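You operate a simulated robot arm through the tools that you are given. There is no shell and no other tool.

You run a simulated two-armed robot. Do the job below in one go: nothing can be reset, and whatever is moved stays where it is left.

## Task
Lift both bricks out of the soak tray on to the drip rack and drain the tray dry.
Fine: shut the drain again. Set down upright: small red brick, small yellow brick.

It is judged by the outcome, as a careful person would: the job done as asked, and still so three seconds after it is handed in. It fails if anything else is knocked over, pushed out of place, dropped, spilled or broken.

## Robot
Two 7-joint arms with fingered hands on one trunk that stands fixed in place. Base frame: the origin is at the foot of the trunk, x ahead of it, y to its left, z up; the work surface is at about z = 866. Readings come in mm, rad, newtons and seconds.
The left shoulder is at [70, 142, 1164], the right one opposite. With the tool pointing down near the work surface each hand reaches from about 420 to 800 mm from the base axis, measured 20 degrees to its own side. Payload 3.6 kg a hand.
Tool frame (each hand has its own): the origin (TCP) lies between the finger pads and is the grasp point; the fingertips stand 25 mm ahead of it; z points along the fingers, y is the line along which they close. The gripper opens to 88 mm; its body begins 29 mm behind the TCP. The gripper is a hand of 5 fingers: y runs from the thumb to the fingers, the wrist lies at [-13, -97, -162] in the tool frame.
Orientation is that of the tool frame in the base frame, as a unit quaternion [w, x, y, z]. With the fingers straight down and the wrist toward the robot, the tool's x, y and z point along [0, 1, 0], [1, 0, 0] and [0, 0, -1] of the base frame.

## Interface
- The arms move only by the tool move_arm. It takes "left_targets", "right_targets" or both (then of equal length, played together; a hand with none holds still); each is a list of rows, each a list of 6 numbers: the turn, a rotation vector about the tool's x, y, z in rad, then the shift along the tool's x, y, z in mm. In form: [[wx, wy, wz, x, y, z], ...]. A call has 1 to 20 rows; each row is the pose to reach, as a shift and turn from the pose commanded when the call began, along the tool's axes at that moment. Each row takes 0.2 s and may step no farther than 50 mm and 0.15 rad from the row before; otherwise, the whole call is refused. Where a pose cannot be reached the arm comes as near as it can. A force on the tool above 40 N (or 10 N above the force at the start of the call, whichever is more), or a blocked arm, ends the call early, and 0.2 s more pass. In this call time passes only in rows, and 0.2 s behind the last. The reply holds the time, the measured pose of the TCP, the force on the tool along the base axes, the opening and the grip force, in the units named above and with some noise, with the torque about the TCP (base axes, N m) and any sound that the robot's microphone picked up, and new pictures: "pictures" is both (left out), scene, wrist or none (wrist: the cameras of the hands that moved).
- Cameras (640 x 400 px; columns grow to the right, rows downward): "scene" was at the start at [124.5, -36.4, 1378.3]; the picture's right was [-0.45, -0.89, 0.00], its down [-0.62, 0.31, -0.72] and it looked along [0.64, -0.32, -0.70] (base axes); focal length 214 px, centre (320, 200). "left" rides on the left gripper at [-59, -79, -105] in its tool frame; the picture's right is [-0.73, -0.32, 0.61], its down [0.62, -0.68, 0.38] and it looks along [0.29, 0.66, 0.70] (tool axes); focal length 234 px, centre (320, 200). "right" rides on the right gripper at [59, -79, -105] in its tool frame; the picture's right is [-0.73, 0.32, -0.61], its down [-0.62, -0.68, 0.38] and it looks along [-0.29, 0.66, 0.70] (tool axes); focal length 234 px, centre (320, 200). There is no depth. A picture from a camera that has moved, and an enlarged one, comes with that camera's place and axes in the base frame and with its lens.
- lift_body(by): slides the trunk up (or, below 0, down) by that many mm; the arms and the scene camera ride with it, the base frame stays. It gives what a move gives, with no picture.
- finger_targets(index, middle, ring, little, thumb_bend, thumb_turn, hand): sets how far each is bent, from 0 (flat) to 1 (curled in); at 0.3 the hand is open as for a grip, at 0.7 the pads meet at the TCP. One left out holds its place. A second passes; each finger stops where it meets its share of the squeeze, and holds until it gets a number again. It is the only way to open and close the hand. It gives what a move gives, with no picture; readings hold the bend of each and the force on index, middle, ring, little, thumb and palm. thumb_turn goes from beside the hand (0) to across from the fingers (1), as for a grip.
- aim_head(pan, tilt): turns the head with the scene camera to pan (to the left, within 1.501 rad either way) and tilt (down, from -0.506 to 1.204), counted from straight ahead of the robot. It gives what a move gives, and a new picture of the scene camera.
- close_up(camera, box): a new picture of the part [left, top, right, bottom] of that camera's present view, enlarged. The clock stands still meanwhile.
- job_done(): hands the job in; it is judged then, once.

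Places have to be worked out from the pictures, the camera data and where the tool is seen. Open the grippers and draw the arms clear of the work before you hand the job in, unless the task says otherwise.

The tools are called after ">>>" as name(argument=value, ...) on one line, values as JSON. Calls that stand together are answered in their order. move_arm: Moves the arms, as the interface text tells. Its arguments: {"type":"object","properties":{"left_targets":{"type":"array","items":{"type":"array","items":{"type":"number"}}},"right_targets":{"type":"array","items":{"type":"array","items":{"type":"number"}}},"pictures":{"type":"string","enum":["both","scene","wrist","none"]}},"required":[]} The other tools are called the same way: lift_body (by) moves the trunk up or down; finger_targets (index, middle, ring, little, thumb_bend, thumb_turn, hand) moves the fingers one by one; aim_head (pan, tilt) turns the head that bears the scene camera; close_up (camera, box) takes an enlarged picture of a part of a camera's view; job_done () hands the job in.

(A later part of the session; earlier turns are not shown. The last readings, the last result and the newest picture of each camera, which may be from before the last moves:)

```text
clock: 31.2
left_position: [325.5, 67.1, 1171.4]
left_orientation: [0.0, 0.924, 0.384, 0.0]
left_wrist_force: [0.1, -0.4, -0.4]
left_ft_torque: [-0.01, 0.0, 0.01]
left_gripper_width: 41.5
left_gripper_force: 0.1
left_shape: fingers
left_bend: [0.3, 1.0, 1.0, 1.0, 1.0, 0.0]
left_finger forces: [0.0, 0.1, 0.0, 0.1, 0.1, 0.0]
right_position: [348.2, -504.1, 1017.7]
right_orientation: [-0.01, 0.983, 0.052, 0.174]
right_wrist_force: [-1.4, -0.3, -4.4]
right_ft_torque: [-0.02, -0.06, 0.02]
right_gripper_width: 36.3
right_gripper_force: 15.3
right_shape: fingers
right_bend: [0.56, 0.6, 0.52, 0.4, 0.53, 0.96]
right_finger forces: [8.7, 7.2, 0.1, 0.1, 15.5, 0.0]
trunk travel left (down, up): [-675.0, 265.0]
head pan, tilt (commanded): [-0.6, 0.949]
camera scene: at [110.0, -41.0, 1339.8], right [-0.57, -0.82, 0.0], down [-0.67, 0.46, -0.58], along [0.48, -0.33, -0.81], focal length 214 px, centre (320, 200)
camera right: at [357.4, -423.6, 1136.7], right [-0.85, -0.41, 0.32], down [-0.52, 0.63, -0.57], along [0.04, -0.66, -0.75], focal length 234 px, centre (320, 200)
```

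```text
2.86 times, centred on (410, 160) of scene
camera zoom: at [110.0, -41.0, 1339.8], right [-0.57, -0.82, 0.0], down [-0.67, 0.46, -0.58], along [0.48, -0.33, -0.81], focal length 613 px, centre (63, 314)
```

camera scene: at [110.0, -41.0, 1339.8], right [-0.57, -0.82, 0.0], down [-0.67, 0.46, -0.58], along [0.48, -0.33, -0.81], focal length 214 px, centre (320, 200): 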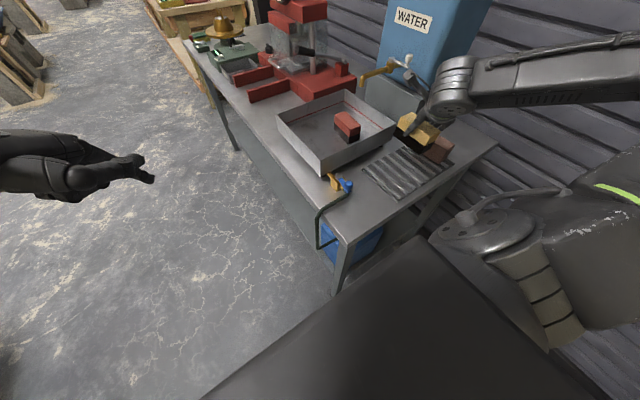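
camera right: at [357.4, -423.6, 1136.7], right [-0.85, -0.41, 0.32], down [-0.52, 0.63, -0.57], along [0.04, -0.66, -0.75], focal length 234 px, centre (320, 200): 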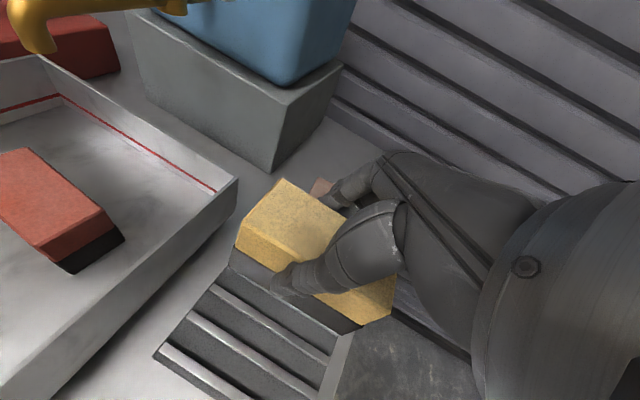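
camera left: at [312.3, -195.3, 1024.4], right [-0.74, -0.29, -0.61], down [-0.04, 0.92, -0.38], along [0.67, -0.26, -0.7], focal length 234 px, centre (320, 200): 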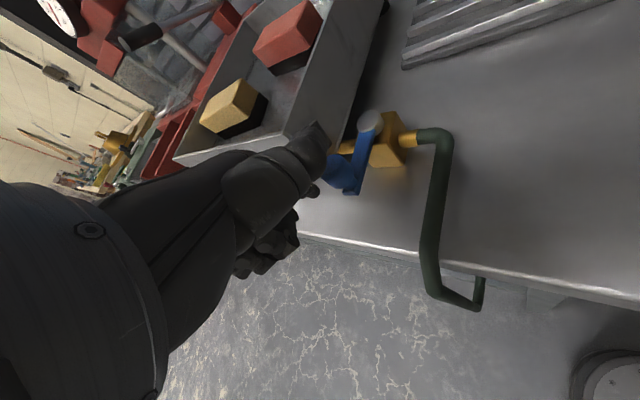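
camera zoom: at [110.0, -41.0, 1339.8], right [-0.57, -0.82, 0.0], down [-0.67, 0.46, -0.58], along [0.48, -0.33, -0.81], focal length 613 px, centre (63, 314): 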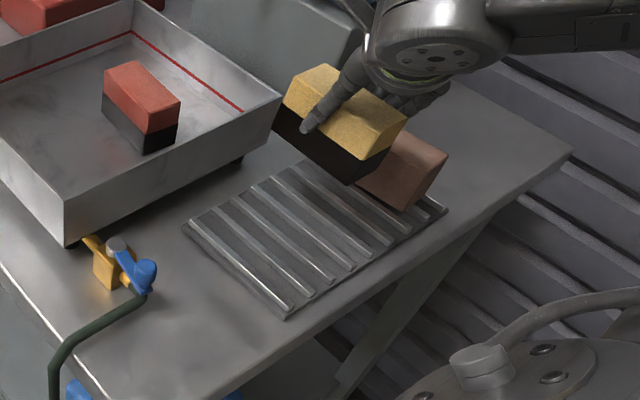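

Over the rack now. The bar gaps put a good resting centre at y≈−508, so I shift slightly and square the brick up by 5°, then lower with the trunk.

>>> move_arm(right_targets=[[-0.015, 0, 0.041, -3, 1.7, -1.1], [-0.03, 0, 0.0815, -6, 3.4, -2.2]], pictures="none")

>>> lift_body(by=-60)

>>> close_up(camera="scene", box=[350, 110, 510, 250])

>>> close_up(camera="right", box=[150, 130, 450, 400])

```text
clock: 31.8
left_position: [326.5, 66.7, 1170.6]
left_orientation: [0.0, 0.924, 0.384, -0.001]
left_wrist_force: [0.1, -0.3, -0.2]
left_ft_torque: [-0.01, -0.02, 0.03]
left_gripper_width: 41.5
left_gripper_force: 0.1
left_shape: fingers
left_bend: [0.3, 1.0, 1.0, 1.0, 1.0, 0.0]
left_finger forces: [0.1, 0.0, 0.0, 0.0, 0.0, 0.0]
right_position: [342.2, -510.2, 1015.9]
right_orientation: [-0.001, 0.985, 0.008, 0.173]
right_wrist_force: [0.4, 0.4, -4.1]
right_ft_torque: [-0.05, 0.0, 0.02]
right_gripper_width: 36.8
right_gripper_force: 15.8
right_shape: fingers
right_bend: [0.56, 0.6, 0.52, 0.4, 0.53, 0.96]
right_finger forces: [8.6, 7.2, 0.0, 0.1, 15.5, 0.0]
trunk travel left (down, up): [-675.0, 265.0]
head pan, tilt (commanded): [-0.6, 0.949]
```

```text
clock: 32.8
left_position: [326.5, 67.6, 1111.2]
left_orientation: [0.0, 0.924, 0.383, 0.0]
left_wrist_force: [0.6, -0.9, -0.3]
left_ft_torque: [-0.01, 0.0, 0.01]
left_gripper_width: 42.0
left_gripper_force: 0.0
left_shape: fingers
left_bend: [0.3, 1.0, 1.0, 1.0, 1.0, 0.0]
left_finger forces: [0.1, 0.1, 0.0, 0.0, 0.0, 0.1]
right_position: [341.5, -510.1, 956.2]
right_orientation: [-0.001, 0.985, 0.008, 0.173]
right_wrist_force: [-0.3, -0.8, -3.8]
right_ft_torque: [-0.01, 0.05, 0.0]
right_gripper_width: 36.7
right_gripper_force: 16.0
right_shape: fingers
right_bend: [0.56, 0.6, 0.52, 0.4, 0.53, 0.96]
right_finger forces: [8.7, 7.3, 0.0, 0.1, 15.4, 0.0]
trunk travel left (down, up): [-615.0, 325.0]
head pan, tilt (commanded): [-0.6, 0.949]
```

```text
2.86 times, centred on (430, 180) of scene
camera zoom: at [111.5, -41.1, 1279.7], right [-0.57, -0.82, 0.0], down [-0.67, 0.46, -0.58], along [0.48, -0.33, -0.81], focal length 613 px, centre (6, 257)
```

zoom: 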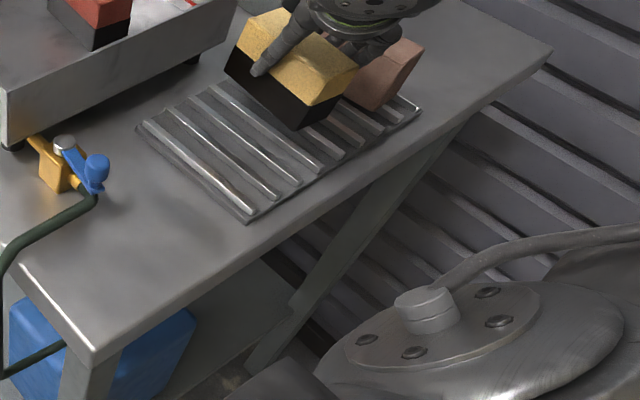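

```text
1.48 times, centred on (300, 265) of right
camera zoom: at [358.9, -430.0, 1075.7], right [-0.88, -0.34, 0.32], down [-0.47, 0.67, -0.57], along [-0.02, -0.66, -0.75], focal length 347 px, centre (350, 104)
```

zoom: 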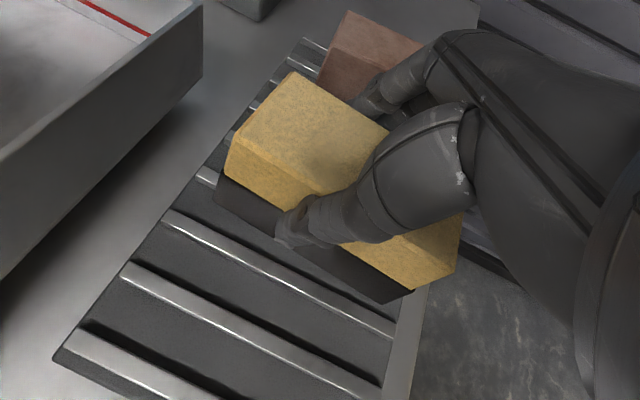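

Brown brick is ~50 mm beyond the fingers, fine. Brick bottom should be at z≈910 with bars near 879; I lower 22 mm and then in small steps watching the force.

>>> lift_body(by=-22)

>>> lift_body(by=-4)

>>> close_up(camera="scene", box=[380, 100, 480, 190])

```text
clock: 33.4
left_position: [326.0, 67.6, 1089.6]
left_orientation: [0.001, 0.924, 0.384, 0.0]
left_wrist_force: [1.0, 0.6, -0.3]
left_ft_torque: [0.03, -0.02, -0.02]
left_gripper_width: 41.7
left_gripper_force: 0.0
left_shape: fingers
left_bend: [0.3, 1.0, 1.0, 1.0, 1.0, 0.0]
left_finger forces: [0.0, 0.0, 0.1, 0.0, 0.0, 0.0]
right_position: [342.6, -508.4, 935.0]
right_orientation: [-0.001, 0.985, 0.009, 0.173]
right_wrist_force: [0.2, 0.3, -4.9]
right_ft_torque: [-0.02, 0.0, 0.02]
right_gripper_width: 36.7
right_gripper_force: 15.4
right_shape: fingers
right_bend: [0.56, 0.6, 0.52, 0.4, 0.53, 0.96]
right_finger forces: [8.6, 7.1, 0.0, 0.0, 15.5, 0.1]
trunk travel left (down, up): [-593.0, 347.0]
head pan, tilt (commanded): [-0.6, 0.949]
```

```text
clock: 34.0
left_position: [326.0, 67.3, 1085.2]
left_orientation: [0.0, 0.923, 0.384, -0.001]
left_wrist_force: [0.1, 0.2, 0.2]
left_ft_torque: [0.02, -0.03, -0.01]
left_gripper_width: 41.6
left_gripper_force: 0.0
left_shape: fingers
left_bend: [0.3, 1.0, 1.0, 1.0, 1.0, 0.0]
left_finger forces: [0.0, 0.0, 0.0, 0.0, 0.0, 0.1]
right_position: [342.3, -509.9, 930.6]
right_orientation: [-0.002, 0.985, 0.008, 0.174]
right_wrist_force: [-0.3, 0.0, -3.0]
right_ft_torque: [-0.04, 0.01, -0.01]
right_gripper_width: 36.5
right_gripper_force: 15.4
right_shape: fingers
right_bend: [0.56, 0.6, 0.52, 0.4, 0.53, 0.96]
right_finger forces: [8.6, 7.3, 0.1, 0.1, 15.5, 0.1]
trunk travel left (down, up): [-589.0, 351.0]
head pan, tilt (commanded): [-0.6, 0.949]
```

```text
4.44 times, centred on (430, 145) of scene
camera zoom: at [111.6, -41.1, 1253.7], right [-0.57, -0.82, 0.0], down [-0.67, 0.46, -0.58], along [0.48, -0.33, -0.81], focal length 953 px, centre (-169, 444)
```

zoom: 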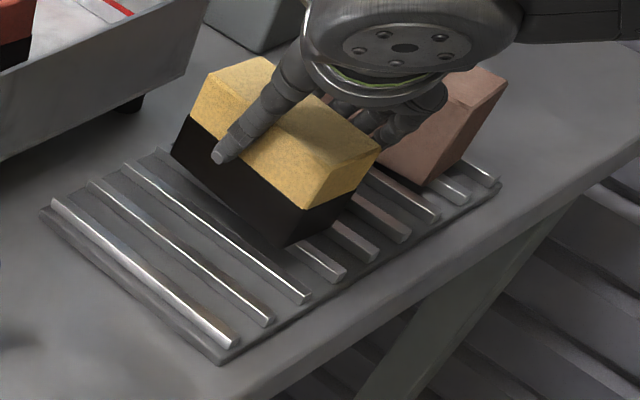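

Still about a few millimetres above the bars. I continue lowering in 3 mm steps.

>>> lift_body(by=-3)

>>> lift_body(by=-2)

```text
clock: 34.5
left_position: [326.8, 66.7, 1080.8]
left_orientation: [0.0, 0.924, 0.384, 0.0]
left_wrist_force: [-0.2, -0.2, 0.7]
left_ft_torque: [0.02, 0.0, 0.0]
left_gripper_width: 41.5
left_gripper_force: 0.1
left_shape: fingers
left_bend: [0.3, 1.0, 1.0, 1.0, 1.0, 0.0]
left_finger forces: [0.0, 0.0, 0.0, 0.0, 0.0, 0.0]
right_position: [341.7, -509.6, 928.2]
right_orientation: [-0.002, 0.985, 0.009, 0.174]
right_wrist_force: [-0.4, 0.4, -3.9]
right_ft_torque: [0.02, 0.01, 0.01]
right_gripper_width: 36.7
right_gripper_force: 16.1
right_shape: fingers
right_bend: [0.56, 0.6, 0.52, 0.4, 0.53, 0.96]
right_finger forces: [8.5, 7.2, 0.0, 0.0, 15.4, 0.1]
trunk travel left (down, up): [-586.0, 354.0]
head pan, tilt (commanded): [-0.6, 0.949]
```

```text
clock: 35.0
left_position: [326.6, 68.5, 1080.4]
left_orientation: [0.001, 0.923, 0.384, -0.001]
left_wrist_force: [0.0, -0.2, -0.2]
left_ft_torque: [-0.01, 0.0, -0.04]
left_gripper_width: 41.5
left_gripper_force: 0.0
left_shape: fingers
left_bend: [0.3, 1.0, 1.0, 1.0, 1.0, 0.0]
left_finger forces: [0.0, 0.1, 0.0, 0.0, 0.0, 0.0]
right_position: [341.7, -508.6, 925.7]
right_orientation: [-0.002, 0.985, 0.008, 0.175]
right_wrist_force: [-0.2, 0.5, -3.0]
right_ft_torque: [-0.01, 0.01, 0.01]
right_gripper_width: 36.7
right_gripper_force: 15.7
right_shape: fingers
right_bend: [0.56, 0.6, 0.52, 0.4, 0.53, 0.96]
right_finger forces: [8.6, 7.2, 0.0, 0.0, 15.5, 0.0]
trunk travel left (down, up): [-584.0, 356.0]
head pan, tilt (commanded): [-0.6, 0.949]
```

>>> lift_body(by=-2)

>>> close_up(camera="scene", box=[390, 110, 470, 180])

>>> close_up(camera="right", box=[150, 130, 450, 400])

```text
clock: 35.5
left_position: [326.9, 67.4, 1077.2]
left_orientation: [0.0, 0.924, 0.383, 0.0]
left_wrist_force: [0.3, 0.2, 0.5]
left_ft_torque: [0.01, 0.03, -0.06]
left_gripper_width: 41.4
left_gripper_force: 0.1
left_shape: fingers
left_bend: [0.3, 1.0, 1.0, 1.0, 1.0, 0.0]
left_finger forces: [0.1, 0.0, 0.0, 0.0, 0.1, 0.0]
right_position: [342.3, -509.5, 923.2]
right_orientation: [-0.002, 0.985, 0.008, 0.174]
right_wrist_force: [0.2, -1.0, -4.0]
right_ft_torque: [-0.03, -0.01, 0.01]
right_gripper_width: 36.8
right_gripper_force: 15.1
right_shape: fingers
right_bend: [0.56, 0.6, 0.52, 0.4, 0.53, 0.96]
right_finger forces: [8.6, 7.2, 0.0, 0.1, 15.5, 0.1]
trunk travel left (down, up): [-582.0, 358.0]
head pan, tilt (commanded): [-0.6, 0.949]
```

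```text
5.71 times, centred on (430, 145) of scene
camera zoom: at [111.7, -41.1, 1246.6], right [-0.57, -0.82, 0.0], down [-0.67, 0.46, -0.58], along [0.48, -0.33, -0.81], focal length 1226 px, centre (-309, 514)
```

zoom: 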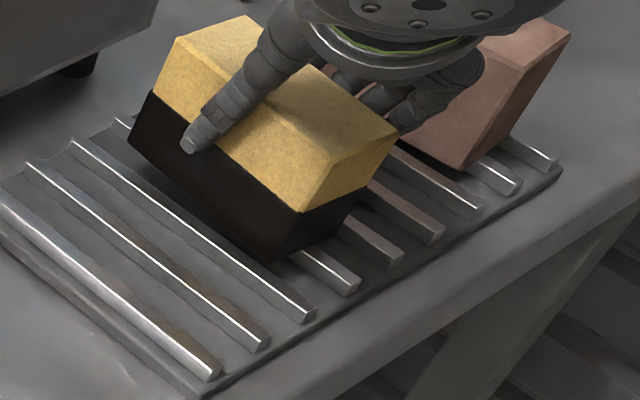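

```text
1.48 times, centred on (300, 265) of right
camera zoom: at [359.0, -430.0, 1042.6], right [-0.88, -0.34, 0.32], down [-0.47, 0.67, -0.57], along [-0.02, -0.66, -0.75], focal length 347 px, centre (350, 104)
```

zoom: 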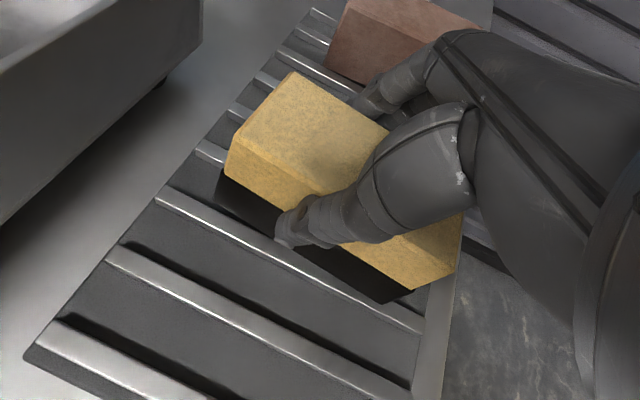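

>>> lift_body(by=-3)

>>> lift_body(by=-2)

```text
clock: 36.0
left_position: [326.7, 67.2, 1074.5]
left_orientation: [0.0, 0.924, 0.383, 0.0]
left_wrist_force: [-0.3, -0.3, 0.3]
left_ft_torque: [-0.02, -0.02, 0.03]
left_gripper_width: 41.3
left_gripper_force: 0.0
left_shape: fingers
left_bend: [0.3, 1.0, 1.0, 1.0, 1.0, 0.0]
left_finger forces: [0.0, 0.1, 0.0, 0.0, 0.0, 0.1]
right_position: [341.8, -508.9, 920.8]
right_orientation: [-0.002, 0.985, 0.009, 0.174]
right_wrist_force: [0.5, -0.1, -3.6]
right_ft_torque: [-0.02, 0.0, -0.02]
right_gripper_width: 36.7
right_gripper_force: 15.4
right_shape: fingers
right_bend: [0.56, 0.6, 0.52, 0.4, 0.53, 0.96]
right_finger forces: [8.6, 7.1, 0.0, 0.0, 15.5, 0.0]
trunk travel left (down, up): [-579.0, 361.0]
head pan, tilt (commanded): [-0.6, 0.949]
```

```text
clock: 36.6
left_position: [325.7, 68.6, 1072.6]
left_orientation: [0.0, 0.924, 0.383, 0.0]
left_wrist_force: [0.5, 0.2, -0.6]
left_ft_torque: [0.02, 0.0, 0.01]
left_gripper_width: 41.7
left_gripper_force: 0.1
left_shape: fingers
left_bend: [0.3, 1.0, 1.0, 1.0, 1.0, 0.0]
left_finger forces: [0.1, 0.1, 0.0, 0.0, 0.1, 0.1]
right_position: [343.0, -510.2, 917.8]
right_orientation: [-0.001, 0.985, 0.008, 0.173]
right_wrist_force: [0.8, 0.4, -2.5]
right_ft_torque: [-0.05, 0.04, 0.02]
right_gripper_width: 36.7
right_gripper_force: 15.8
right_shape: fingers
right_bend: [0.56, 0.6, 0.52, 0.4, 0.53, 0.95]
right_finger forces: [8.4, 7.4, 0.0, 0.0, 15.9, 0.0]
trunk travel left (down, up): [-577.0, 363.0]
head pan, tilt (commanded): [-0.6, 0.949]
```

Force is starting to drop (−2.5 N), suggesting first contact. I lower 1 mm more and look.

>>> lift_body(by=-1)

>>> close_up(camera="scene", box=[390, 110, 470, 180])

>>> close_up(camera="right", box=[200, 160, 400, 340])

```text
clock: 37.1
left_position: [327.8, 67.3, 1072.1]
left_orientation: [0.0, 0.923, 0.384, 0.0]
left_wrist_force: [-0.3, -0.1, -0.4]
left_ft_torque: [0.0, 0.0, -0.01]
left_gripper_width: 41.4
left_gripper_force: 0.0
left_shape: fingers
left_bend: [0.3, 1.0, 1.0, 1.0, 1.0, 0.0]
left_finger forces: [0.0, 0.0, 0.1, 0.1, 0.0, 0.1]
right_position: [342.2, -510.6, 917.8]
right_orientation: [-0.002, 0.985, 0.009, 0.174]
right_wrist_force: [1.0, 0.2, -1.0]
right_ft_torque: [-0.03, 0.04, -0.01]
right_gripper_width: 36.5
right_gripper_force: 16.0
right_shape: fingers
right_bend: [0.56, 0.6, 0.52, 0.4, 0.53, 0.95]
right_finger forces: [8.4, 7.5, 0.1, 0.0, 16.1, 0.1]
trunk travel left (down, up): [-576.0, 364.0]
head pan, tilt (commanded): [-0.6, 0.949]
```

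```text
5.71 times, centred on (430, 145) of scene
camera zoom: at [111.6, -40.7, 1240.7], right [-0.57, -0.82, 0.0], down [-0.67, 0.46, -0.58], along [0.48, -0.33, -0.81], focal length 1226 px, centre (-309, 514)
```

zoom: 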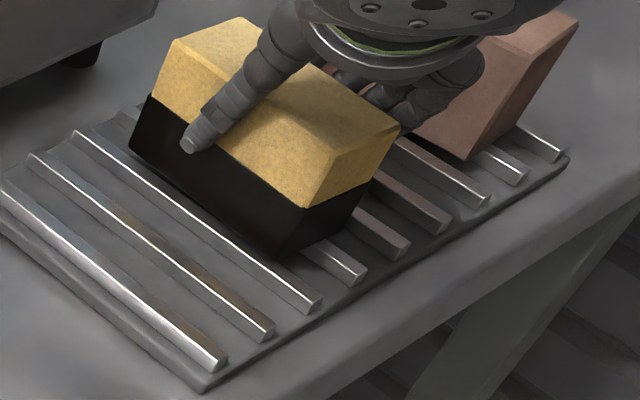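

```text
2.22 times, centred on (300, 250) of right
camera zoom: at [359.0, -429.7, 1036.8], right [-0.88, -0.34, 0.32], down [-0.47, 0.67, -0.57], along [-0.02, -0.66, -0.75], focal length 520 px, centre (364, 89)
```

zoom: 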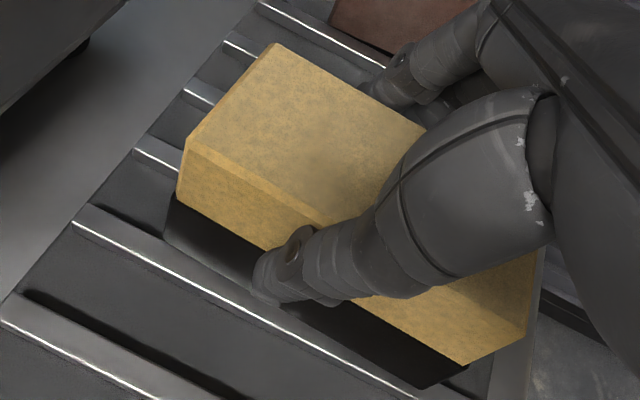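

The brick now rests on bars 4 and 5. I settle 1 mm more and open the fingers.

>>> lift_body(by=-1)

>>> finger_targets(hand="right", index=0.42, middle=0.42, ring=0.42, little=0.4, thumb_bend=0.42)

>>> close_up(camera="scene", box=[390, 110, 470, 180])

>>> close_up(camera="right", box=[200, 160, 400, 340])

```text
clock: 37.6
left_position: [326.7, 67.6, 1071.5]
left_orientation: [0.0, 0.924, 0.384, 0.0]
left_wrist_force: [0.1, 0.1, -0.6]
left_ft_torque: [0.01, -0.02, -0.01]
left_gripper_width: 41.5
left_gripper_force: 0.1
left_shape: fingers
left_bend: [0.3, 1.0, 1.0, 1.0, 1.0, 0.0]
left_finger forces: [0.1, 0.1, 0.0, 0.0, 0.0, 0.0]
right_position: [341.5, -509.9, 916.6]
right_orientation: [-0.002, 0.985, 0.009, 0.173]
right_wrist_force: [1.3, 0.5, 0.7]
right_ft_torque: [-0.08, 0.06, 0.01]
right_gripper_width: 36.6
right_gripper_force: 16.0
right_shape: fingers
right_bend: [0.56, 0.6, 0.52, 0.4, 0.53, 0.95]
right_finger forces: [8.2, 7.7, 0.0, 0.1, 16.3, 0.0]
trunk travel left (down, up): [-575.0, 365.0]
head pan, tilt (commanded): [-0.6, 0.949]
```

```text
clock: 38.6
left_position: [326.6, 68.0, 1070.6]
left_orientation: [0.0, 0.924, 0.383, 0.0]
left_wrist_force: [0.4, -0.7, 0.7]
left_ft_torque: [0.02, -0.02, 0.0]
left_gripper_width: 41.4
left_gripper_force: 0.2
left_shape: fingers
left_bend: [0.3, 1.0, 1.0, 1.0, 1.0, 0.0]
left_finger forces: [0.0, 0.1, 0.0, 0.0, 0.0, 0.0]
right_position: [342.1, -509.3, 918.2]
right_orientation: [-0.002, 0.985, 0.009, 0.173]
right_wrist_force: [-0.5, 0.1, 0.3]
right_ft_torque: [-0.02, -0.03, 0.01]
right_gripper_width: 58.7
right_gripper_force: 0.2
right_shape: fingers
right_bend: [0.42, 0.42, 0.42, 0.4, 0.42, 0.97]
right_finger forces: [0.0, 0.0, 0.1, 0.1, 0.1, 0.1]
trunk travel left (down, up): [-575.0, 365.0]
head pan, tilt (commanded): [-0.6, 0.949]
```

```text
5.71 times, centred on (430, 145) of scene
camera zoom: at [111.3, -40.6, 1239.7], right [-0.57, -0.82, 0.0], down [-0.67, 0.46, -0.58], along [0.48, -0.33, -0.81], focal length 1226 px, centre (-309, 514)
```

zoom: 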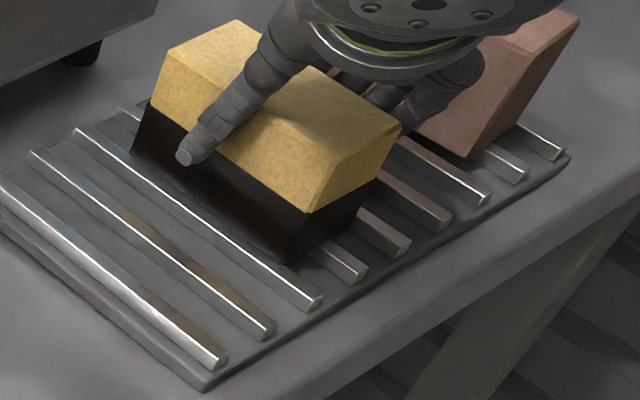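

```text
2.22 times, centred on (300, 250) of right
camera zoom: at [358.7, -429.6, 1036.0], right [-0.88, -0.34, 0.32], down [-0.47, 0.67, -0.57], along [-0.02, -0.66, -0.75], focal length 520 px, centre (364, 89)
```

zoom: 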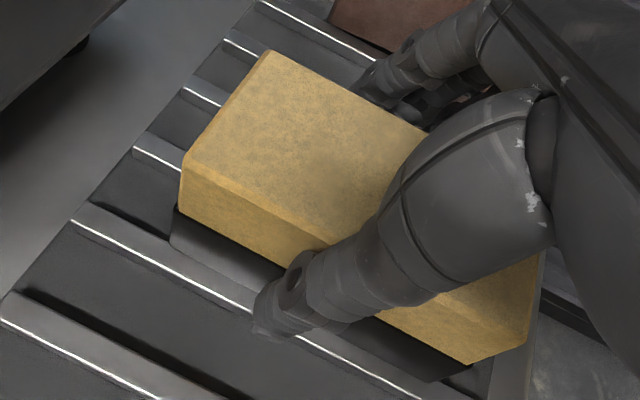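

Released and the brick sits level. I raise the trunk 100 mm to withdraw straight up and check.

>>> lift_body(by=100)

>>> close_up(camera="scene", box=[350, 100, 510, 230])

>>> close_up(camera="right", box=[0, 0, 640, 400])

```text
clock: 39.9
left_position: [326.3, 68.2, 1170.9]
left_orientation: [0.001, 0.923, 0.384, 0.0]
left_wrist_force: [0.5, 0.0, 0.3]
left_ft_torque: [0.0, 0.01, -0.01]
left_gripper_width: 41.7
left_gripper_force: 0.0
left_shape: fingers
left_bend: [0.3, 1.0, 1.0, 1.0, 1.0, 0.0]
left_finger forces: [0.0, 0.1, 0.0, 0.0, 0.0, 0.1]
right_position: [342.1, -509.4, 1016.4]
right_orientation: [-0.001, 0.985, 0.009, 0.174]
right_wrist_force: [0.2, 0.3, 1.2]
right_ft_torque: [-0.04, -0.01, 0.01]
right_gripper_width: 58.6
right_gripper_force: 0.1
right_shape: fingers
right_bend: [0.42, 0.42, 0.42, 0.4, 0.42, 0.97]
right_finger forces: [0.0, 0.0, 0.1, 0.1, 0.1, 0.0]
trunk travel left (down, up): [-675.0, 265.0]
head pan, tilt (commanded): [-0.6, 0.949]
```

```text
3.08 times, centred on (430, 165) of scene
camera zoom: at [111.5, -40.6, 1339.7], right [-0.57, -0.82, 0.0], down [-0.67, 0.46, -0.58], along [0.48, -0.33, -0.81], focal length 660 px, centre (-18, 308)
```

zoom: 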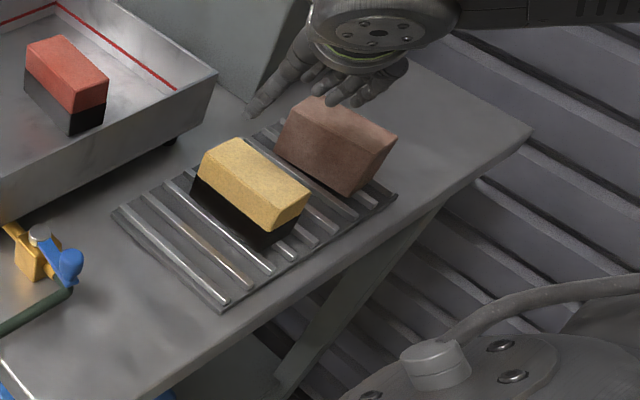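

```text
1.00 times, centred on (320, 200) of right (not enlarged: the box is as wide or as high as the picture)
camera zoom: at [358.9, -429.6, 1135.9], right [-0.88, -0.34, 0.32], down [-0.47, 0.67, -0.57], along [-0.02, -0.66, -0.75], focal length 234 px, centre (320, 200)
```

zoom: 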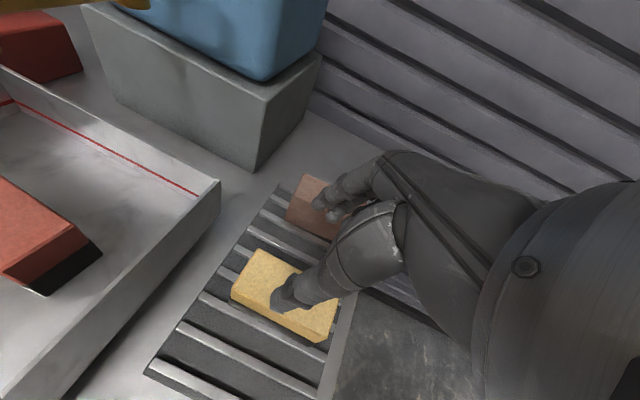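

Yellow stands upright on the rack with clear gaps. I now move the right hand toward the red brick, to [520,−420,1016], and turn another 6.5° to match its −5.5° yaw.

>>> move_arm(right_targets=[[0, 0, 0, 33.7, -17.2, 12.3], [0, 0, 0, 67.5, -34.3, 24.6], [-0.013, 0, 0.036, 101.2, -51.5, 36.9], [-0.026, 0, 0.071, 135, -68.6, 49.2], [-0.0389, 0, 0.1066, 168.7, -85.8, 61.5]], pictures="both")

>>> close_up(camera="right", box=[160, 100, 520, 400])

>>> close_up(camera="scene", box=[280, 50, 440, 190])

```text
clock: 41.1
left_position: [328.4, 69.9, 1169.5]
left_orientation: [0.001, 0.924, 0.383, -0.001]
left_wrist_force: [0.3, 0.2, 0.1]
left_ft_torque: [0.0, 0.01, 0.02]
left_gripper_width: 41.2
left_gripper_force: 0.0
left_shape: fingers
left_bend: [0.3, 1.0, 1.0, 1.0, 1.0, 0.0]
left_finger forces: [0.0, 0.0, 0.1, 0.0, 0.0, 0.0]
right_position: [520.3, -418.8, 1018.3]
right_orientation: [0.009, 0.984, -0.047, 0.173]
right_wrist_force: [0.3, 0.1, 0.6]
right_ft_torque: [-0.01, 0.04, 0.01]
right_gripper_width: 59.2
right_gripper_force: 0.0
right_shape: fingers
right_bend: [0.42, 0.42, 0.42, 0.4, 0.42, 0.97]
right_finger forces: [0.1, 0.0, 0.0, 0.1, 0.0, 0.0]
trunk travel left (down, up): [-675.0, 265.0]
head pan, tilt (commanded): [-0.6, 0.949]
camera scene: at [113.2, -38.8, 1339.5], right [-0.57, -0.82, 0.0], down [-0.67, 0.46, -0.58], along [0.48, -0.33, -0.81], focal length 214 px, centre (320, 200)
camera right: at [547.2, -342.0, 1136.4], right [-0.92, -0.23, 0.32], down [-0.39, 0.72, -0.57], along [-0.1, -0.65, -0.75], focal length 234 px, centre (320, 200)
```

scene: 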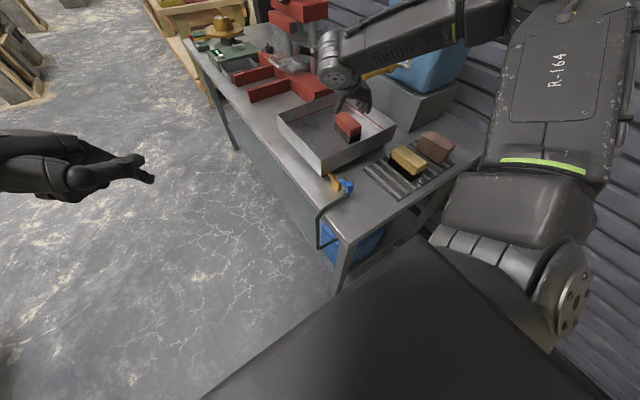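
right: 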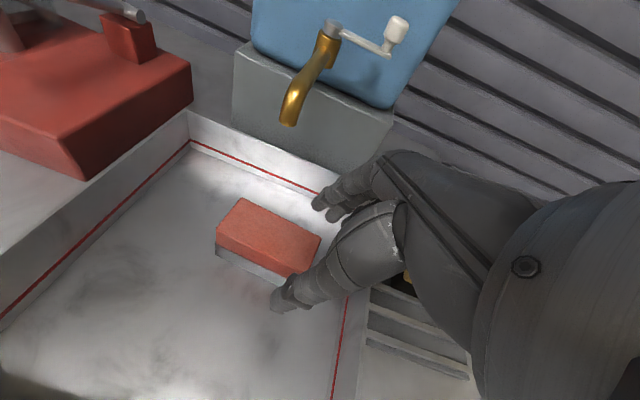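

```text
1.33 times, centred on (340, 250) of right
camera zoom: at [547.2, -342.0, 1136.4], right [-0.92, -0.23, 0.32], down [-0.39, 0.72, -0.57], along [-0.1, -0.65, -0.75], focal length 312 px, centre (293, 133)
```

zoom: 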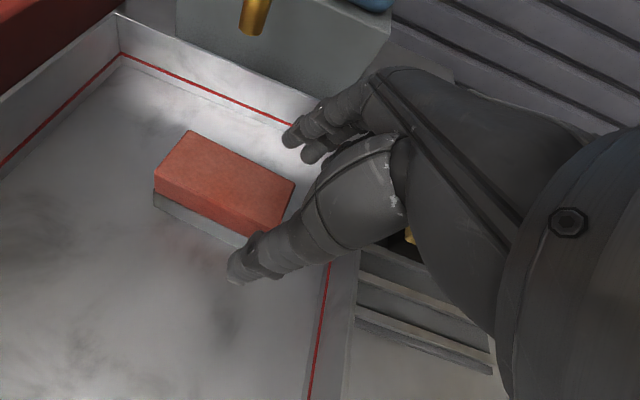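

```text
2.86 times, centred on (360, 120) of scene
camera zoom: at [113.2, -38.8, 1339.5], right [-0.57, -0.82, 0.0], down [-0.67, 0.46, -0.58], along [0.48, -0.33, -0.81], focal length 613 px, centre (206, 429)
```

zoom: 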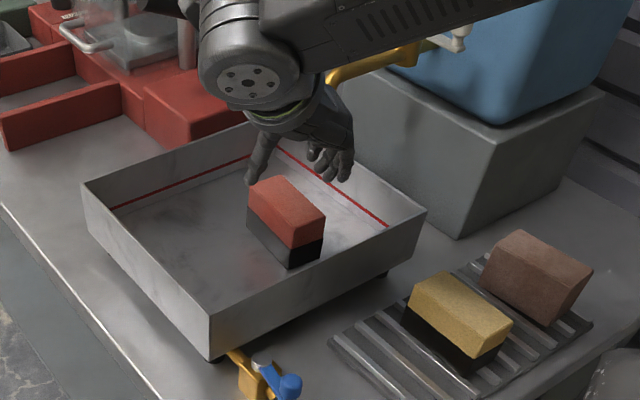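

Red brick centre is confirmed at ≈[555,−454], yaw −5.5°, and the hand yaw matches. I open slightly to 64 mm and move to [555,−454,985], staying below/beside the spout at [576,−512,1018].

>>> finger_targets(hand="right", index=0.4, middle=0.4, ring=0.4, little=0.4, thumb_bend=0.4)

>>> move_arm(right_targets=[[0, 0, 0, 8.1, 10.6, 14.8], [0, 0, 0, 16.1, 21.2, 29.5], [0, 0, 0, 24.2, 31.8, 44.3]], pictures="both")

>>> close_up(camera="right", box=[160, 60, 520, 360])

>>> close_up(camera="scene", box=[280, 50, 440, 190])

```text
clock: 42.1
left_position: [326.3, 68.0, 1170.2]
left_orientation: [0.0, 0.924, 0.383, -0.001]
left_wrist_force: [0.2, 0.0, -0.9]
left_ft_torque: [0.02, -0.03, 0.0]
left_gripper_width: 41.6
left_gripper_force: 0.1
left_shape: fingers
left_bend: [0.3, 1.0, 1.0, 1.0, 1.0, 0.0]
left_finger forces: [0.1, 0.1, 0.1, 0.0, 0.0, 0.0]
right_position: [519.6, -420.4, 1017.6]
right_orientation: [0.008, 0.984, -0.048, 0.174]
right_wrist_force: [-0.7, 0.5, -0.4]
right_ft_torque: [0.01, 0.01, -0.01]
right_gripper_width: 63.2
right_gripper_force: 0.0
right_shape: fingers
right_bend: [0.4, 0.4, 0.4, 0.4, 0.4, 0.97]
right_finger forces: [0.1, 0.0, 0.0, 0.0, 0.0, 0.0]
trunk travel left (down, up): [-675.0, 265.0]
head pan, tilt (commanded): [-0.6, 0.949]
```

```text
clock: 42.9
left_position: [325.7, 68.1, 1170.7]
left_orientation: [0.0, 0.924, 0.384, 0.0]
left_wrist_force: [-0.2, -0.4, -0.6]
left_ft_torque: [0.0, 0.01, 0.02]
left_gripper_width: 41.5
left_gripper_force: 0.0
left_shape: fingers
left_bend: [0.3, 1.0, 1.0, 1.0, 1.0, 0.0]
left_finger forces: [0.0, 0.1, 0.0, 0.0, 0.0, 0.1]
right_position: [554.4, -456.7, 983.9]
right_orientation: [0.008, 0.984, -0.047, 0.174]
right_wrist_force: [-1.3, 0.0, 0.2]
right_ft_torque: [0.01, -0.01, 0.0]
right_gripper_width: 63.0
right_gripper_force: 0.0
right_shape: fingers
right_bend: [0.4, 0.4, 0.4, 0.4, 0.4, 0.97]
right_finger forces: [0.0, 0.1, 0.0, 0.1, 0.1, 0.1]
trunk travel left (down, up): [-675.0, 265.0]
head pan, tilt (commanded): [-0.6, 0.949]
camera scene: at [111.9, -40.9, 1339.7], right [-0.57, -0.82, 0.0], down [-0.67, 0.46, -0.58], along [0.48, -0.33, -0.81], focal length 214 px, centre (320, 200)
camera right: at [581.2, -379.6, 1102.7], right [-0.92, -0.24, 0.32], down [-0.39, 0.72, -0.57], along [-0.1, -0.65, -0.75], focal length 234 px, centre (320, 200)
```

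scene: 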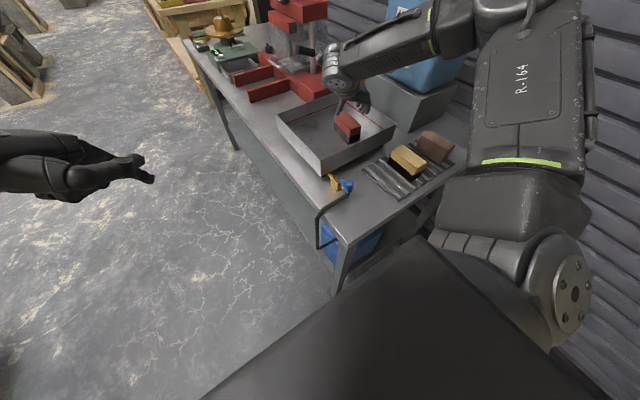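
right: 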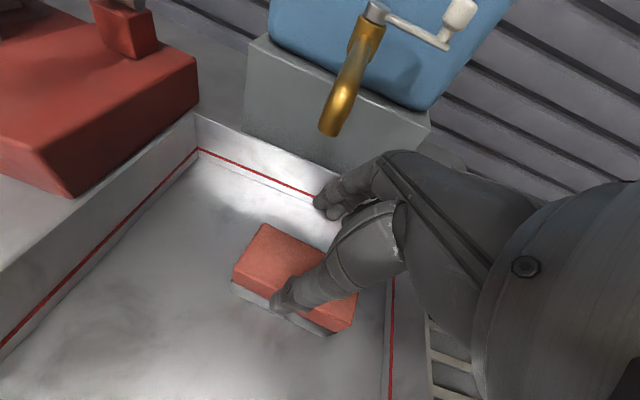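

```text
1.33 times, centred on (340, 210) of right
camera zoom: at [581.2, -379.6, 1102.7], right [-0.92, -0.24, 0.32], down [-0.39, 0.72, -0.57], along [-0.1, -0.65, -0.75], focal length 312 px, centre (293, 187)
```

zoom: 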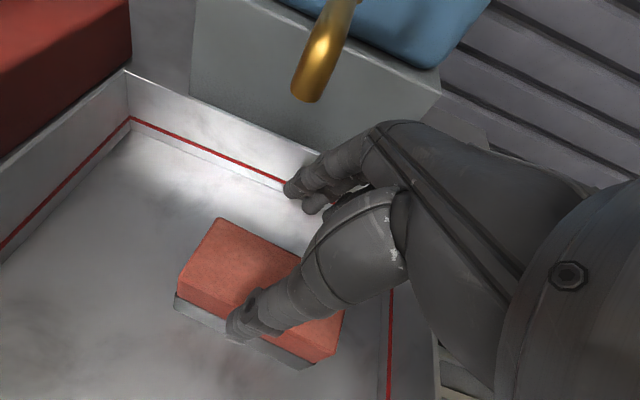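

```text
2.86 times, centred on (360, 120) of scene
camera zoom: at [111.9, -40.9, 1339.7], right [-0.57, -0.82, 0.0], down [-0.67, 0.46, -0.58], along [0.48, -0.33, -0.81], focal length 613 px, centre (206, 429)
```

zoom: 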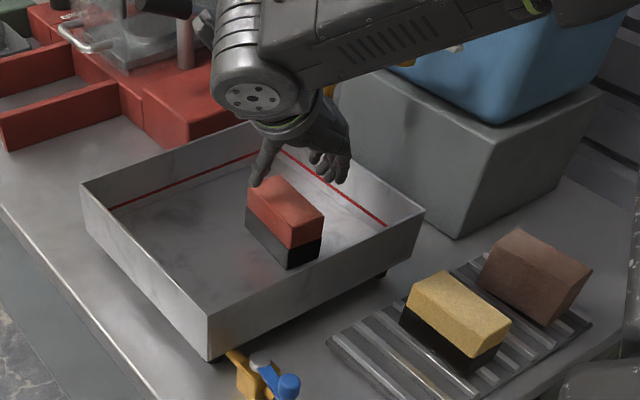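

The fingers straddle the red brick and the spout ([577,−513,1018]) is clear. I lower with the trunk 40 mm, then check.

>>> lift_body(by=-40)

>>> close_up(camera="right", box=[160, 60, 520, 360])

>>> close_up(camera="scene", box=[300, 60, 420, 190])

```text
clock: 43.8
left_position: [326.1, 68.5, 1130.3]
left_orientation: [0.0, 0.924, 0.383, 0.0]
left_wrist_force: [0.1, -1.3, -0.6]
left_ft_torque: [-0.02, 0.02, -0.03]
left_gripper_width: 41.3
left_gripper_force: 0.0
left_shape: fingers
left_bend: [0.3, 1.0, 1.0, 1.0, 1.0, 0.0]
left_finger forces: [0.1, 0.1, 0.0, 0.0, 0.1, 0.0]
right_position: [554.7, -456.0, 944.8]
right_orientation: [0.009, 0.984, -0.048, 0.174]
right_wrist_force: [0.6, 0.6, -0.3]
right_ft_torque: [0.0, 0.0, -0.02]
right_gripper_width: 63.0
right_gripper_force: 0.0
right_shape: fingers
right_bend: [0.4, 0.4, 0.4, 0.4, 0.4, 0.97]
right_finger forces: [0.0, 0.0, 0.0, 0.0, 0.0, 0.0]
trunk travel left (down, up): [-635.0, 305.0]
head pan, tilt (commanded): [-0.6, 0.949]
```

```text
1.33 times, centred on (340, 210) of right
camera zoom: at [580.3, -378.9, 1063.4], right [-0.92, -0.24, 0.32], down [-0.39, 0.72, -0.57], along [-0.1, -0.65, -0.75], focal length 312 px, centre (293, 187)
```

zoom: 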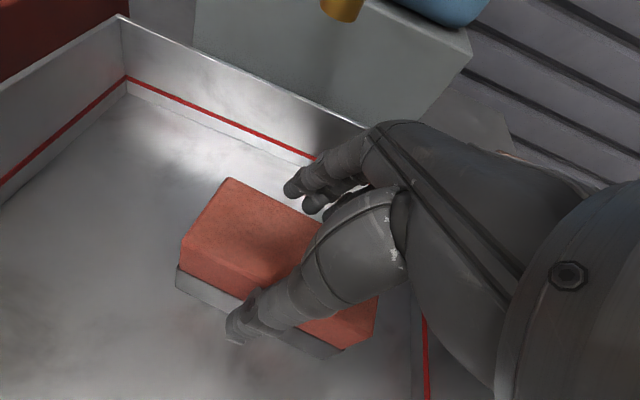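

```text
3.08 times, centred on (360, 125) of scene
camera zoom: at [110.9, -40.5, 1299.7], right [-0.57, -0.82, 0.0], down [-0.67, 0.46, -0.58], along [0.48, -0.33, -0.81], focal length 660 px, centre (197, 431)
```

zoom: 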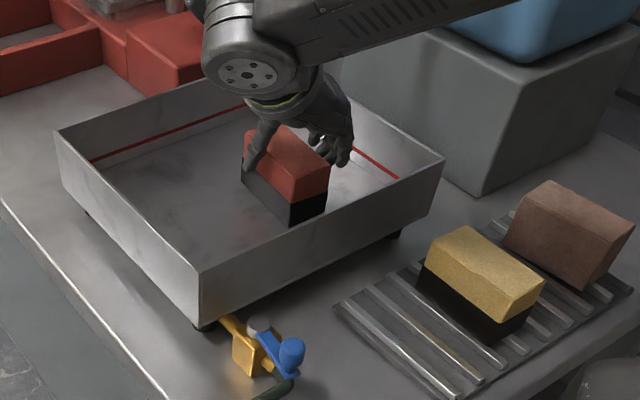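

Aligned. I lower 14 mm more to z≈931 and close index, middle and thumb.

>>> lift_body(by=-14)

>>> finger_targets(hand="right", index=0.7, middle=0.7, ring=0.52, thumb_bend=0.7)

>>> close_up(camera="right", box=[160, 60, 520, 360])

```text
clock: 44.4
left_position: [326.4, 67.9, 1116.9]
left_orientation: [0.0, 0.924, 0.383, 0.001]
left_wrist_force: [0.4, -0.3, -0.4]
left_ft_torque: [0.0, -0.03, -0.01]
left_gripper_width: 41.6
left_gripper_force: 0.0
left_shape: fingers
left_bend: [0.3, 1.0, 1.0, 1.0, 1.0, 0.0]
left_finger forces: [0.0, 0.0, 0.1, 0.1, 0.0, 0.0]
right_position: [554.0, -455.4, 930.8]
right_orientation: [0.008, 0.983, -0.048, 0.174]
right_wrist_force: [-0.2, -0.4, -0.4]
right_ft_torque: [0.01, 0.0, 0.01]
right_gripper_width: 62.9
right_gripper_force: 0.0
right_shape: fingers
right_bend: [0.4, 0.4, 0.4, 0.4, 0.4, 0.97]
right_finger forces: [0.1, 0.0, 0.1, 0.0, 0.0, 0.0]
trunk travel left (down, up): [-621.0, 319.0]
head pan, tilt (commanded): [-0.6, 0.949]
```

```text
clock: 45.4
left_position: [325.3, 67.6, 1117.5]
left_orientation: [-0.001, 0.924, 0.383, 0.0]
left_wrist_force: [0.1, 0.2, -0.5]
left_ft_torque: [0.02, 0.01, 0.0]
left_gripper_width: 41.7
left_gripper_force: 0.0
left_shape: fingers
left_bend: [0.3, 1.0, 1.0, 1.0, 1.0, 0.0]
left_finger forces: [0.0, 0.0, 0.0, 0.1, 0.0, 0.1]
right_position: [553.6, -456.0, 931.2]
right_orientation: [0.008, 0.983, -0.047, 0.175]
right_wrist_force: [0.0, -2.2, 3.0]
right_ft_torque: [-0.27, 0.09, -0.01]
right_gripper_width: 37.0
right_gripper_force: 16.9
right_shape: fingers
right_bend: [0.55, 0.58, 0.52, 0.4, 0.53, 0.96]
right_finger forces: [8.9, 9.2, 0.0, 0.0, 15.4, 0.0]
trunk travel left (down, up): [-621.0, 319.0]
head pan, tilt (commanded): [-0.6, 0.949]
```

```text
1.33 times, centred on (340, 210) of right
camera zoom: at [580.3, -379.3, 1049.3], right [-0.92, -0.24, 0.32], down [-0.39, 0.72, -0.57], along [-0.1, -0.65, -0.75], focal length 312 px, centre (293, 187)
```

zoom: 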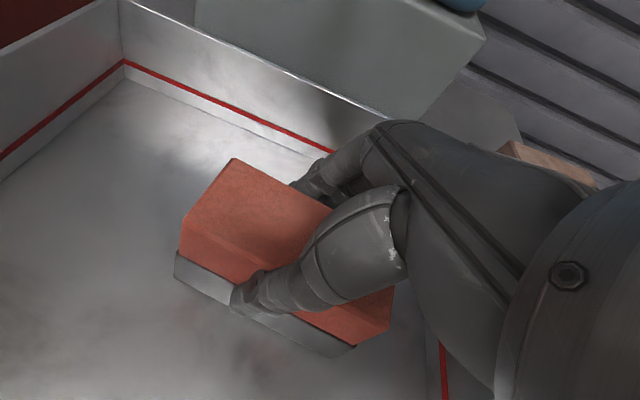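

Firm grip again. I lift 30 mm, then shift away from the spout (+y, −x) while still inside the tray, before lifting above the rim.

>>> lift_body(by=30)

>>> move_arm(right_targets=[[0, 0, 0, -10.9, -16.5, -4.0], [0, 0, 0, -21.8, -33, -8.0]], pictures="scene")

>>> close_up(camera="scene", box=[300, 60, 420, 190])

```text
clock: 46.1
left_position: [327.2, 68.0, 1146.8]
left_orientation: [0.001, 0.923, 0.384, -0.001]
left_wrist_force: [0.0, -0.4, -0.3]
left_ft_torque: [0.0, -0.02, 0.01]
left_gripper_width: 41.8
left_gripper_force: 0.1
left_shape: fingers
left_bend: [0.3, 1.0, 1.0, 1.0, 1.0, 0.0]
left_finger forces: [0.0, 0.1, 0.1, 0.0, 0.1, 0.1]
right_position: [554.7, -457.1, 961.0]
right_orientation: [0.008, 0.984, -0.048, 0.173]
right_wrist_force: [0.3, 0.0, -3.8]
right_ft_torque: [-0.03, 0.02, 0.04]
right_gripper_width: 37.1
right_gripper_force: 15.8
right_shape: fingers
right_bend: [0.55, 0.6, 0.52, 0.4, 0.53, 0.96]
right_finger forces: [8.5, 7.5, 0.0, 0.1, 15.8, 0.1]
trunk travel left (down, up): [-651.0, 289.0]
head pan, tilt (commanded): [-0.6, 0.949]
```

```text
clock: 46.7
left_position: [326.7, 68.9, 1146.4]
left_orientation: [0.0, 0.924, 0.383, -0.001]
left_wrist_force: [1.0, -0.3, 0.0]
left_ft_torque: [0.01, -0.01, -0.01]
left_gripper_width: 41.6
left_gripper_force: 0.1
left_shape: fingers
left_bend: [0.3, 1.0, 1.0, 1.0, 1.0, 0.0]
left_finger forces: [0.0, 0.1, 0.0, 0.0, 0.0, 0.0]
right_position: [535.8, -419.2, 961.5]
right_orientation: [0.007, 0.984, -0.048, 0.173]
right_wrist_force: [-0.1, 0.1, -3.6]
right_ft_torque: [-0.01, 0.02, -0.01]
right_gripper_width: 36.9
right_gripper_force: 16.1
right_shape: fingers
right_bend: [0.56, 0.6, 0.52, 0.4, 0.53, 0.96]
right_finger forces: [8.6, 7.3, 0.0, 0.0, 15.9, 0.1]
trunk travel left (down, up): [-651.0, 289.0]
head pan, tilt (commanded): [-0.6, 0.949]
camera scene: at [112.1, -40.5, 1315.6], right [-0.57, -0.82, 0.0], down [-0.67, 0.46, -0.58], along [0.48, -0.33, -0.81], focal length 214 px, centre (320, 200)
```

scene: 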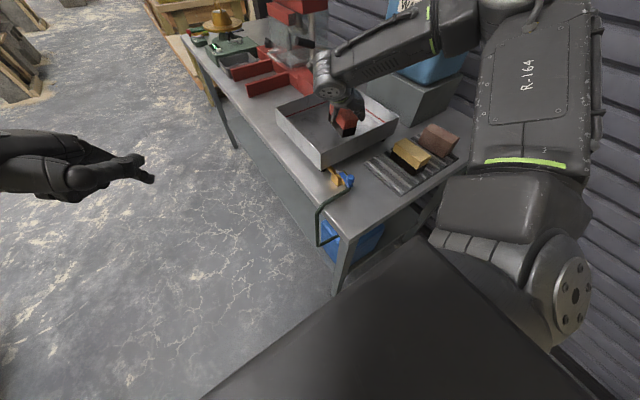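

```text
3.08 times, centred on (360, 125) of scene
camera zoom: at [112.1, -40.5, 1315.6], right [-0.57, -0.82, 0.0], down [-0.67, 0.46, -0.58], along [0.48, -0.33, -0.81], focal length 660 px, centre (197, 431)
```

zoom: 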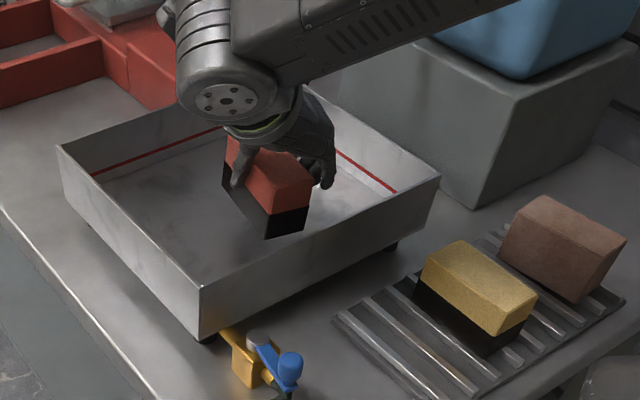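

Red is held level and away from the spout. I lift 60 mm above the rim, then carry it to above the rack's free side at [342,−427].

>>> lift_body(by=60)

>>> move_arm(right_targets=[[0, 0, 0, -36.1, 5.3, -13.1], [0, 0, 0, -72.3, 10.5, -26.2], [0.013, 0, -0.0355, -108.4, 15.8, -39.3], [0.026, 0, -0.071, -144.6, 21, -52.4], [0.0387, 0, -0.1067, -180.7, 26.3, -65.5]], pictures="both")

>>> close_up(camera="scene", box=[330, 90, 490, 220])

```text
clock: 47.7
left_position: [326.4, 68.7, 1206.5]
left_orientation: [0.0, 0.923, 0.384, -0.001]
left_wrist_force: [0.7, 0.0, 0.5]
left_ft_torque: [0.01, 0.0, -0.01]
left_gripper_width: 41.6
left_gripper_force: 0.1
left_shape: fingers
left_bend: [0.3, 1.0, 1.0, 1.0, 1.0, 0.0]
left_finger forces: [0.1, 0.1, 0.0, 0.1, 0.0, 0.1]
right_position: [536.4, -419.6, 1020.4]
right_orientation: [0.009, 0.984, -0.048, 0.173]
right_wrist_force: [0.3, 0.0, -2.7]
right_ft_torque: [-0.03, 0.0, -0.03]
right_gripper_width: 36.9
right_gripper_force: 16.2
right_shape: fingers
right_bend: [0.56, 0.6, 0.52, 0.4, 0.53, 0.96]
right_finger forces: [8.5, 7.4, 0.1, 0.0, 15.8, 0.0]
trunk travel left (down, up): [-711.0, 229.0]
head pan, tilt (commanded): [-0.6, 0.949]
```

```text
clock: 48.9
left_position: [324.6, 68.0, 1206.8]
left_orientation: [-0.001, 0.923, 0.384, 0.0]
left_wrist_force: [0.0, 1.1, 0.0]
left_ft_torque: [-0.01, 0.01, 0.02]
left_gripper_width: 41.6
left_gripper_force: 0.1
left_shape: fingers
left_bend: [0.3, 1.0, 1.0, 1.0, 1.0, 0.0]
left_finger forces: [0.1, 0.0, 0.0, 0.0, 0.0, 0.0]
right_position: [344.2, -428.4, 1021.5]
right_orientation: [-0.002, 0.985, 0.009, 0.174]
right_wrist_force: [-0.3, 0.2, -3.3]
right_ft_torque: [-0.05, -0.02, -0.01]
right_gripper_width: 36.9
right_gripper_force: 16.1
right_shape: fingers
right_bend: [0.56, 0.6, 0.52, 0.4, 0.53, 0.95]
right_finger forces: [8.6, 7.3, 0.0, 0.0, 15.6, 0.0]
right hand out of reach, approached as far as the arm can: row 5
trunk travel left (down, up): [-711.0, 229.0]
head pan, tilt (commanded): [-0.6, 0.949]
camera scene: at [109.6, -41.2, 1375.8], right [-0.57, -0.82, 0.0], down [-0.67, 0.46, -0.58], along [0.48, -0.33, -0.81], focal length 214 px, centre (320, 200)
camera right: at [362.1, -349.6, 1141.0], right [-0.88, -0.34, 0.32], down [-0.47, 0.67, -0.57], along [-0.02, -0.66, -0.75], focal length 234 px, centre (320, 200)
```

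scene: 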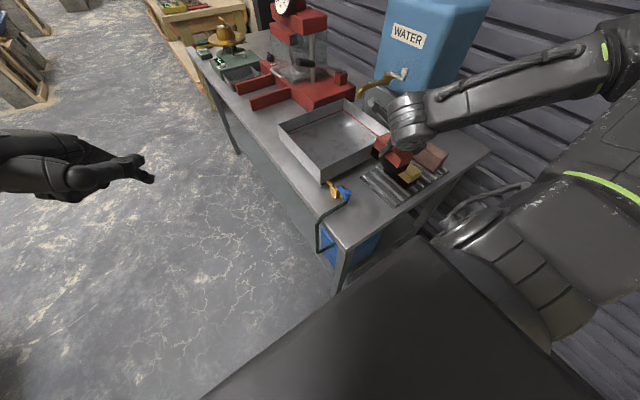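
right: 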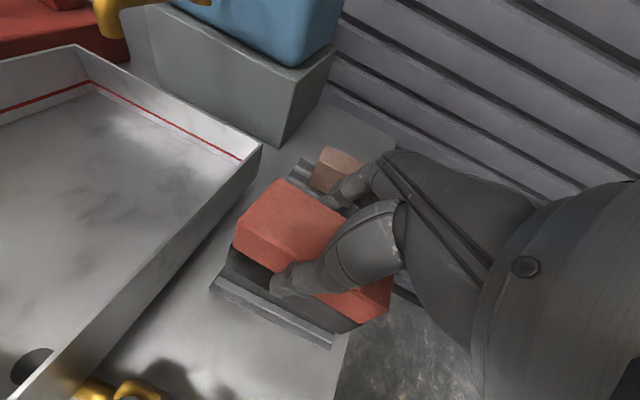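

```text
3.08 times, centred on (410, 155) of scene
camera zoom: at [109.6, -41.2, 1375.8], right [-0.57, -0.82, 0.0], down [-0.67, 0.46, -0.58], along [0.48, -0.33, -0.81], focal length 660 px, centre (43, 338)
```

zoom: 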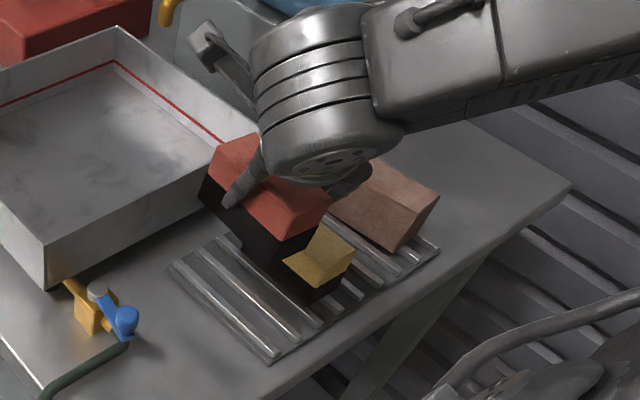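

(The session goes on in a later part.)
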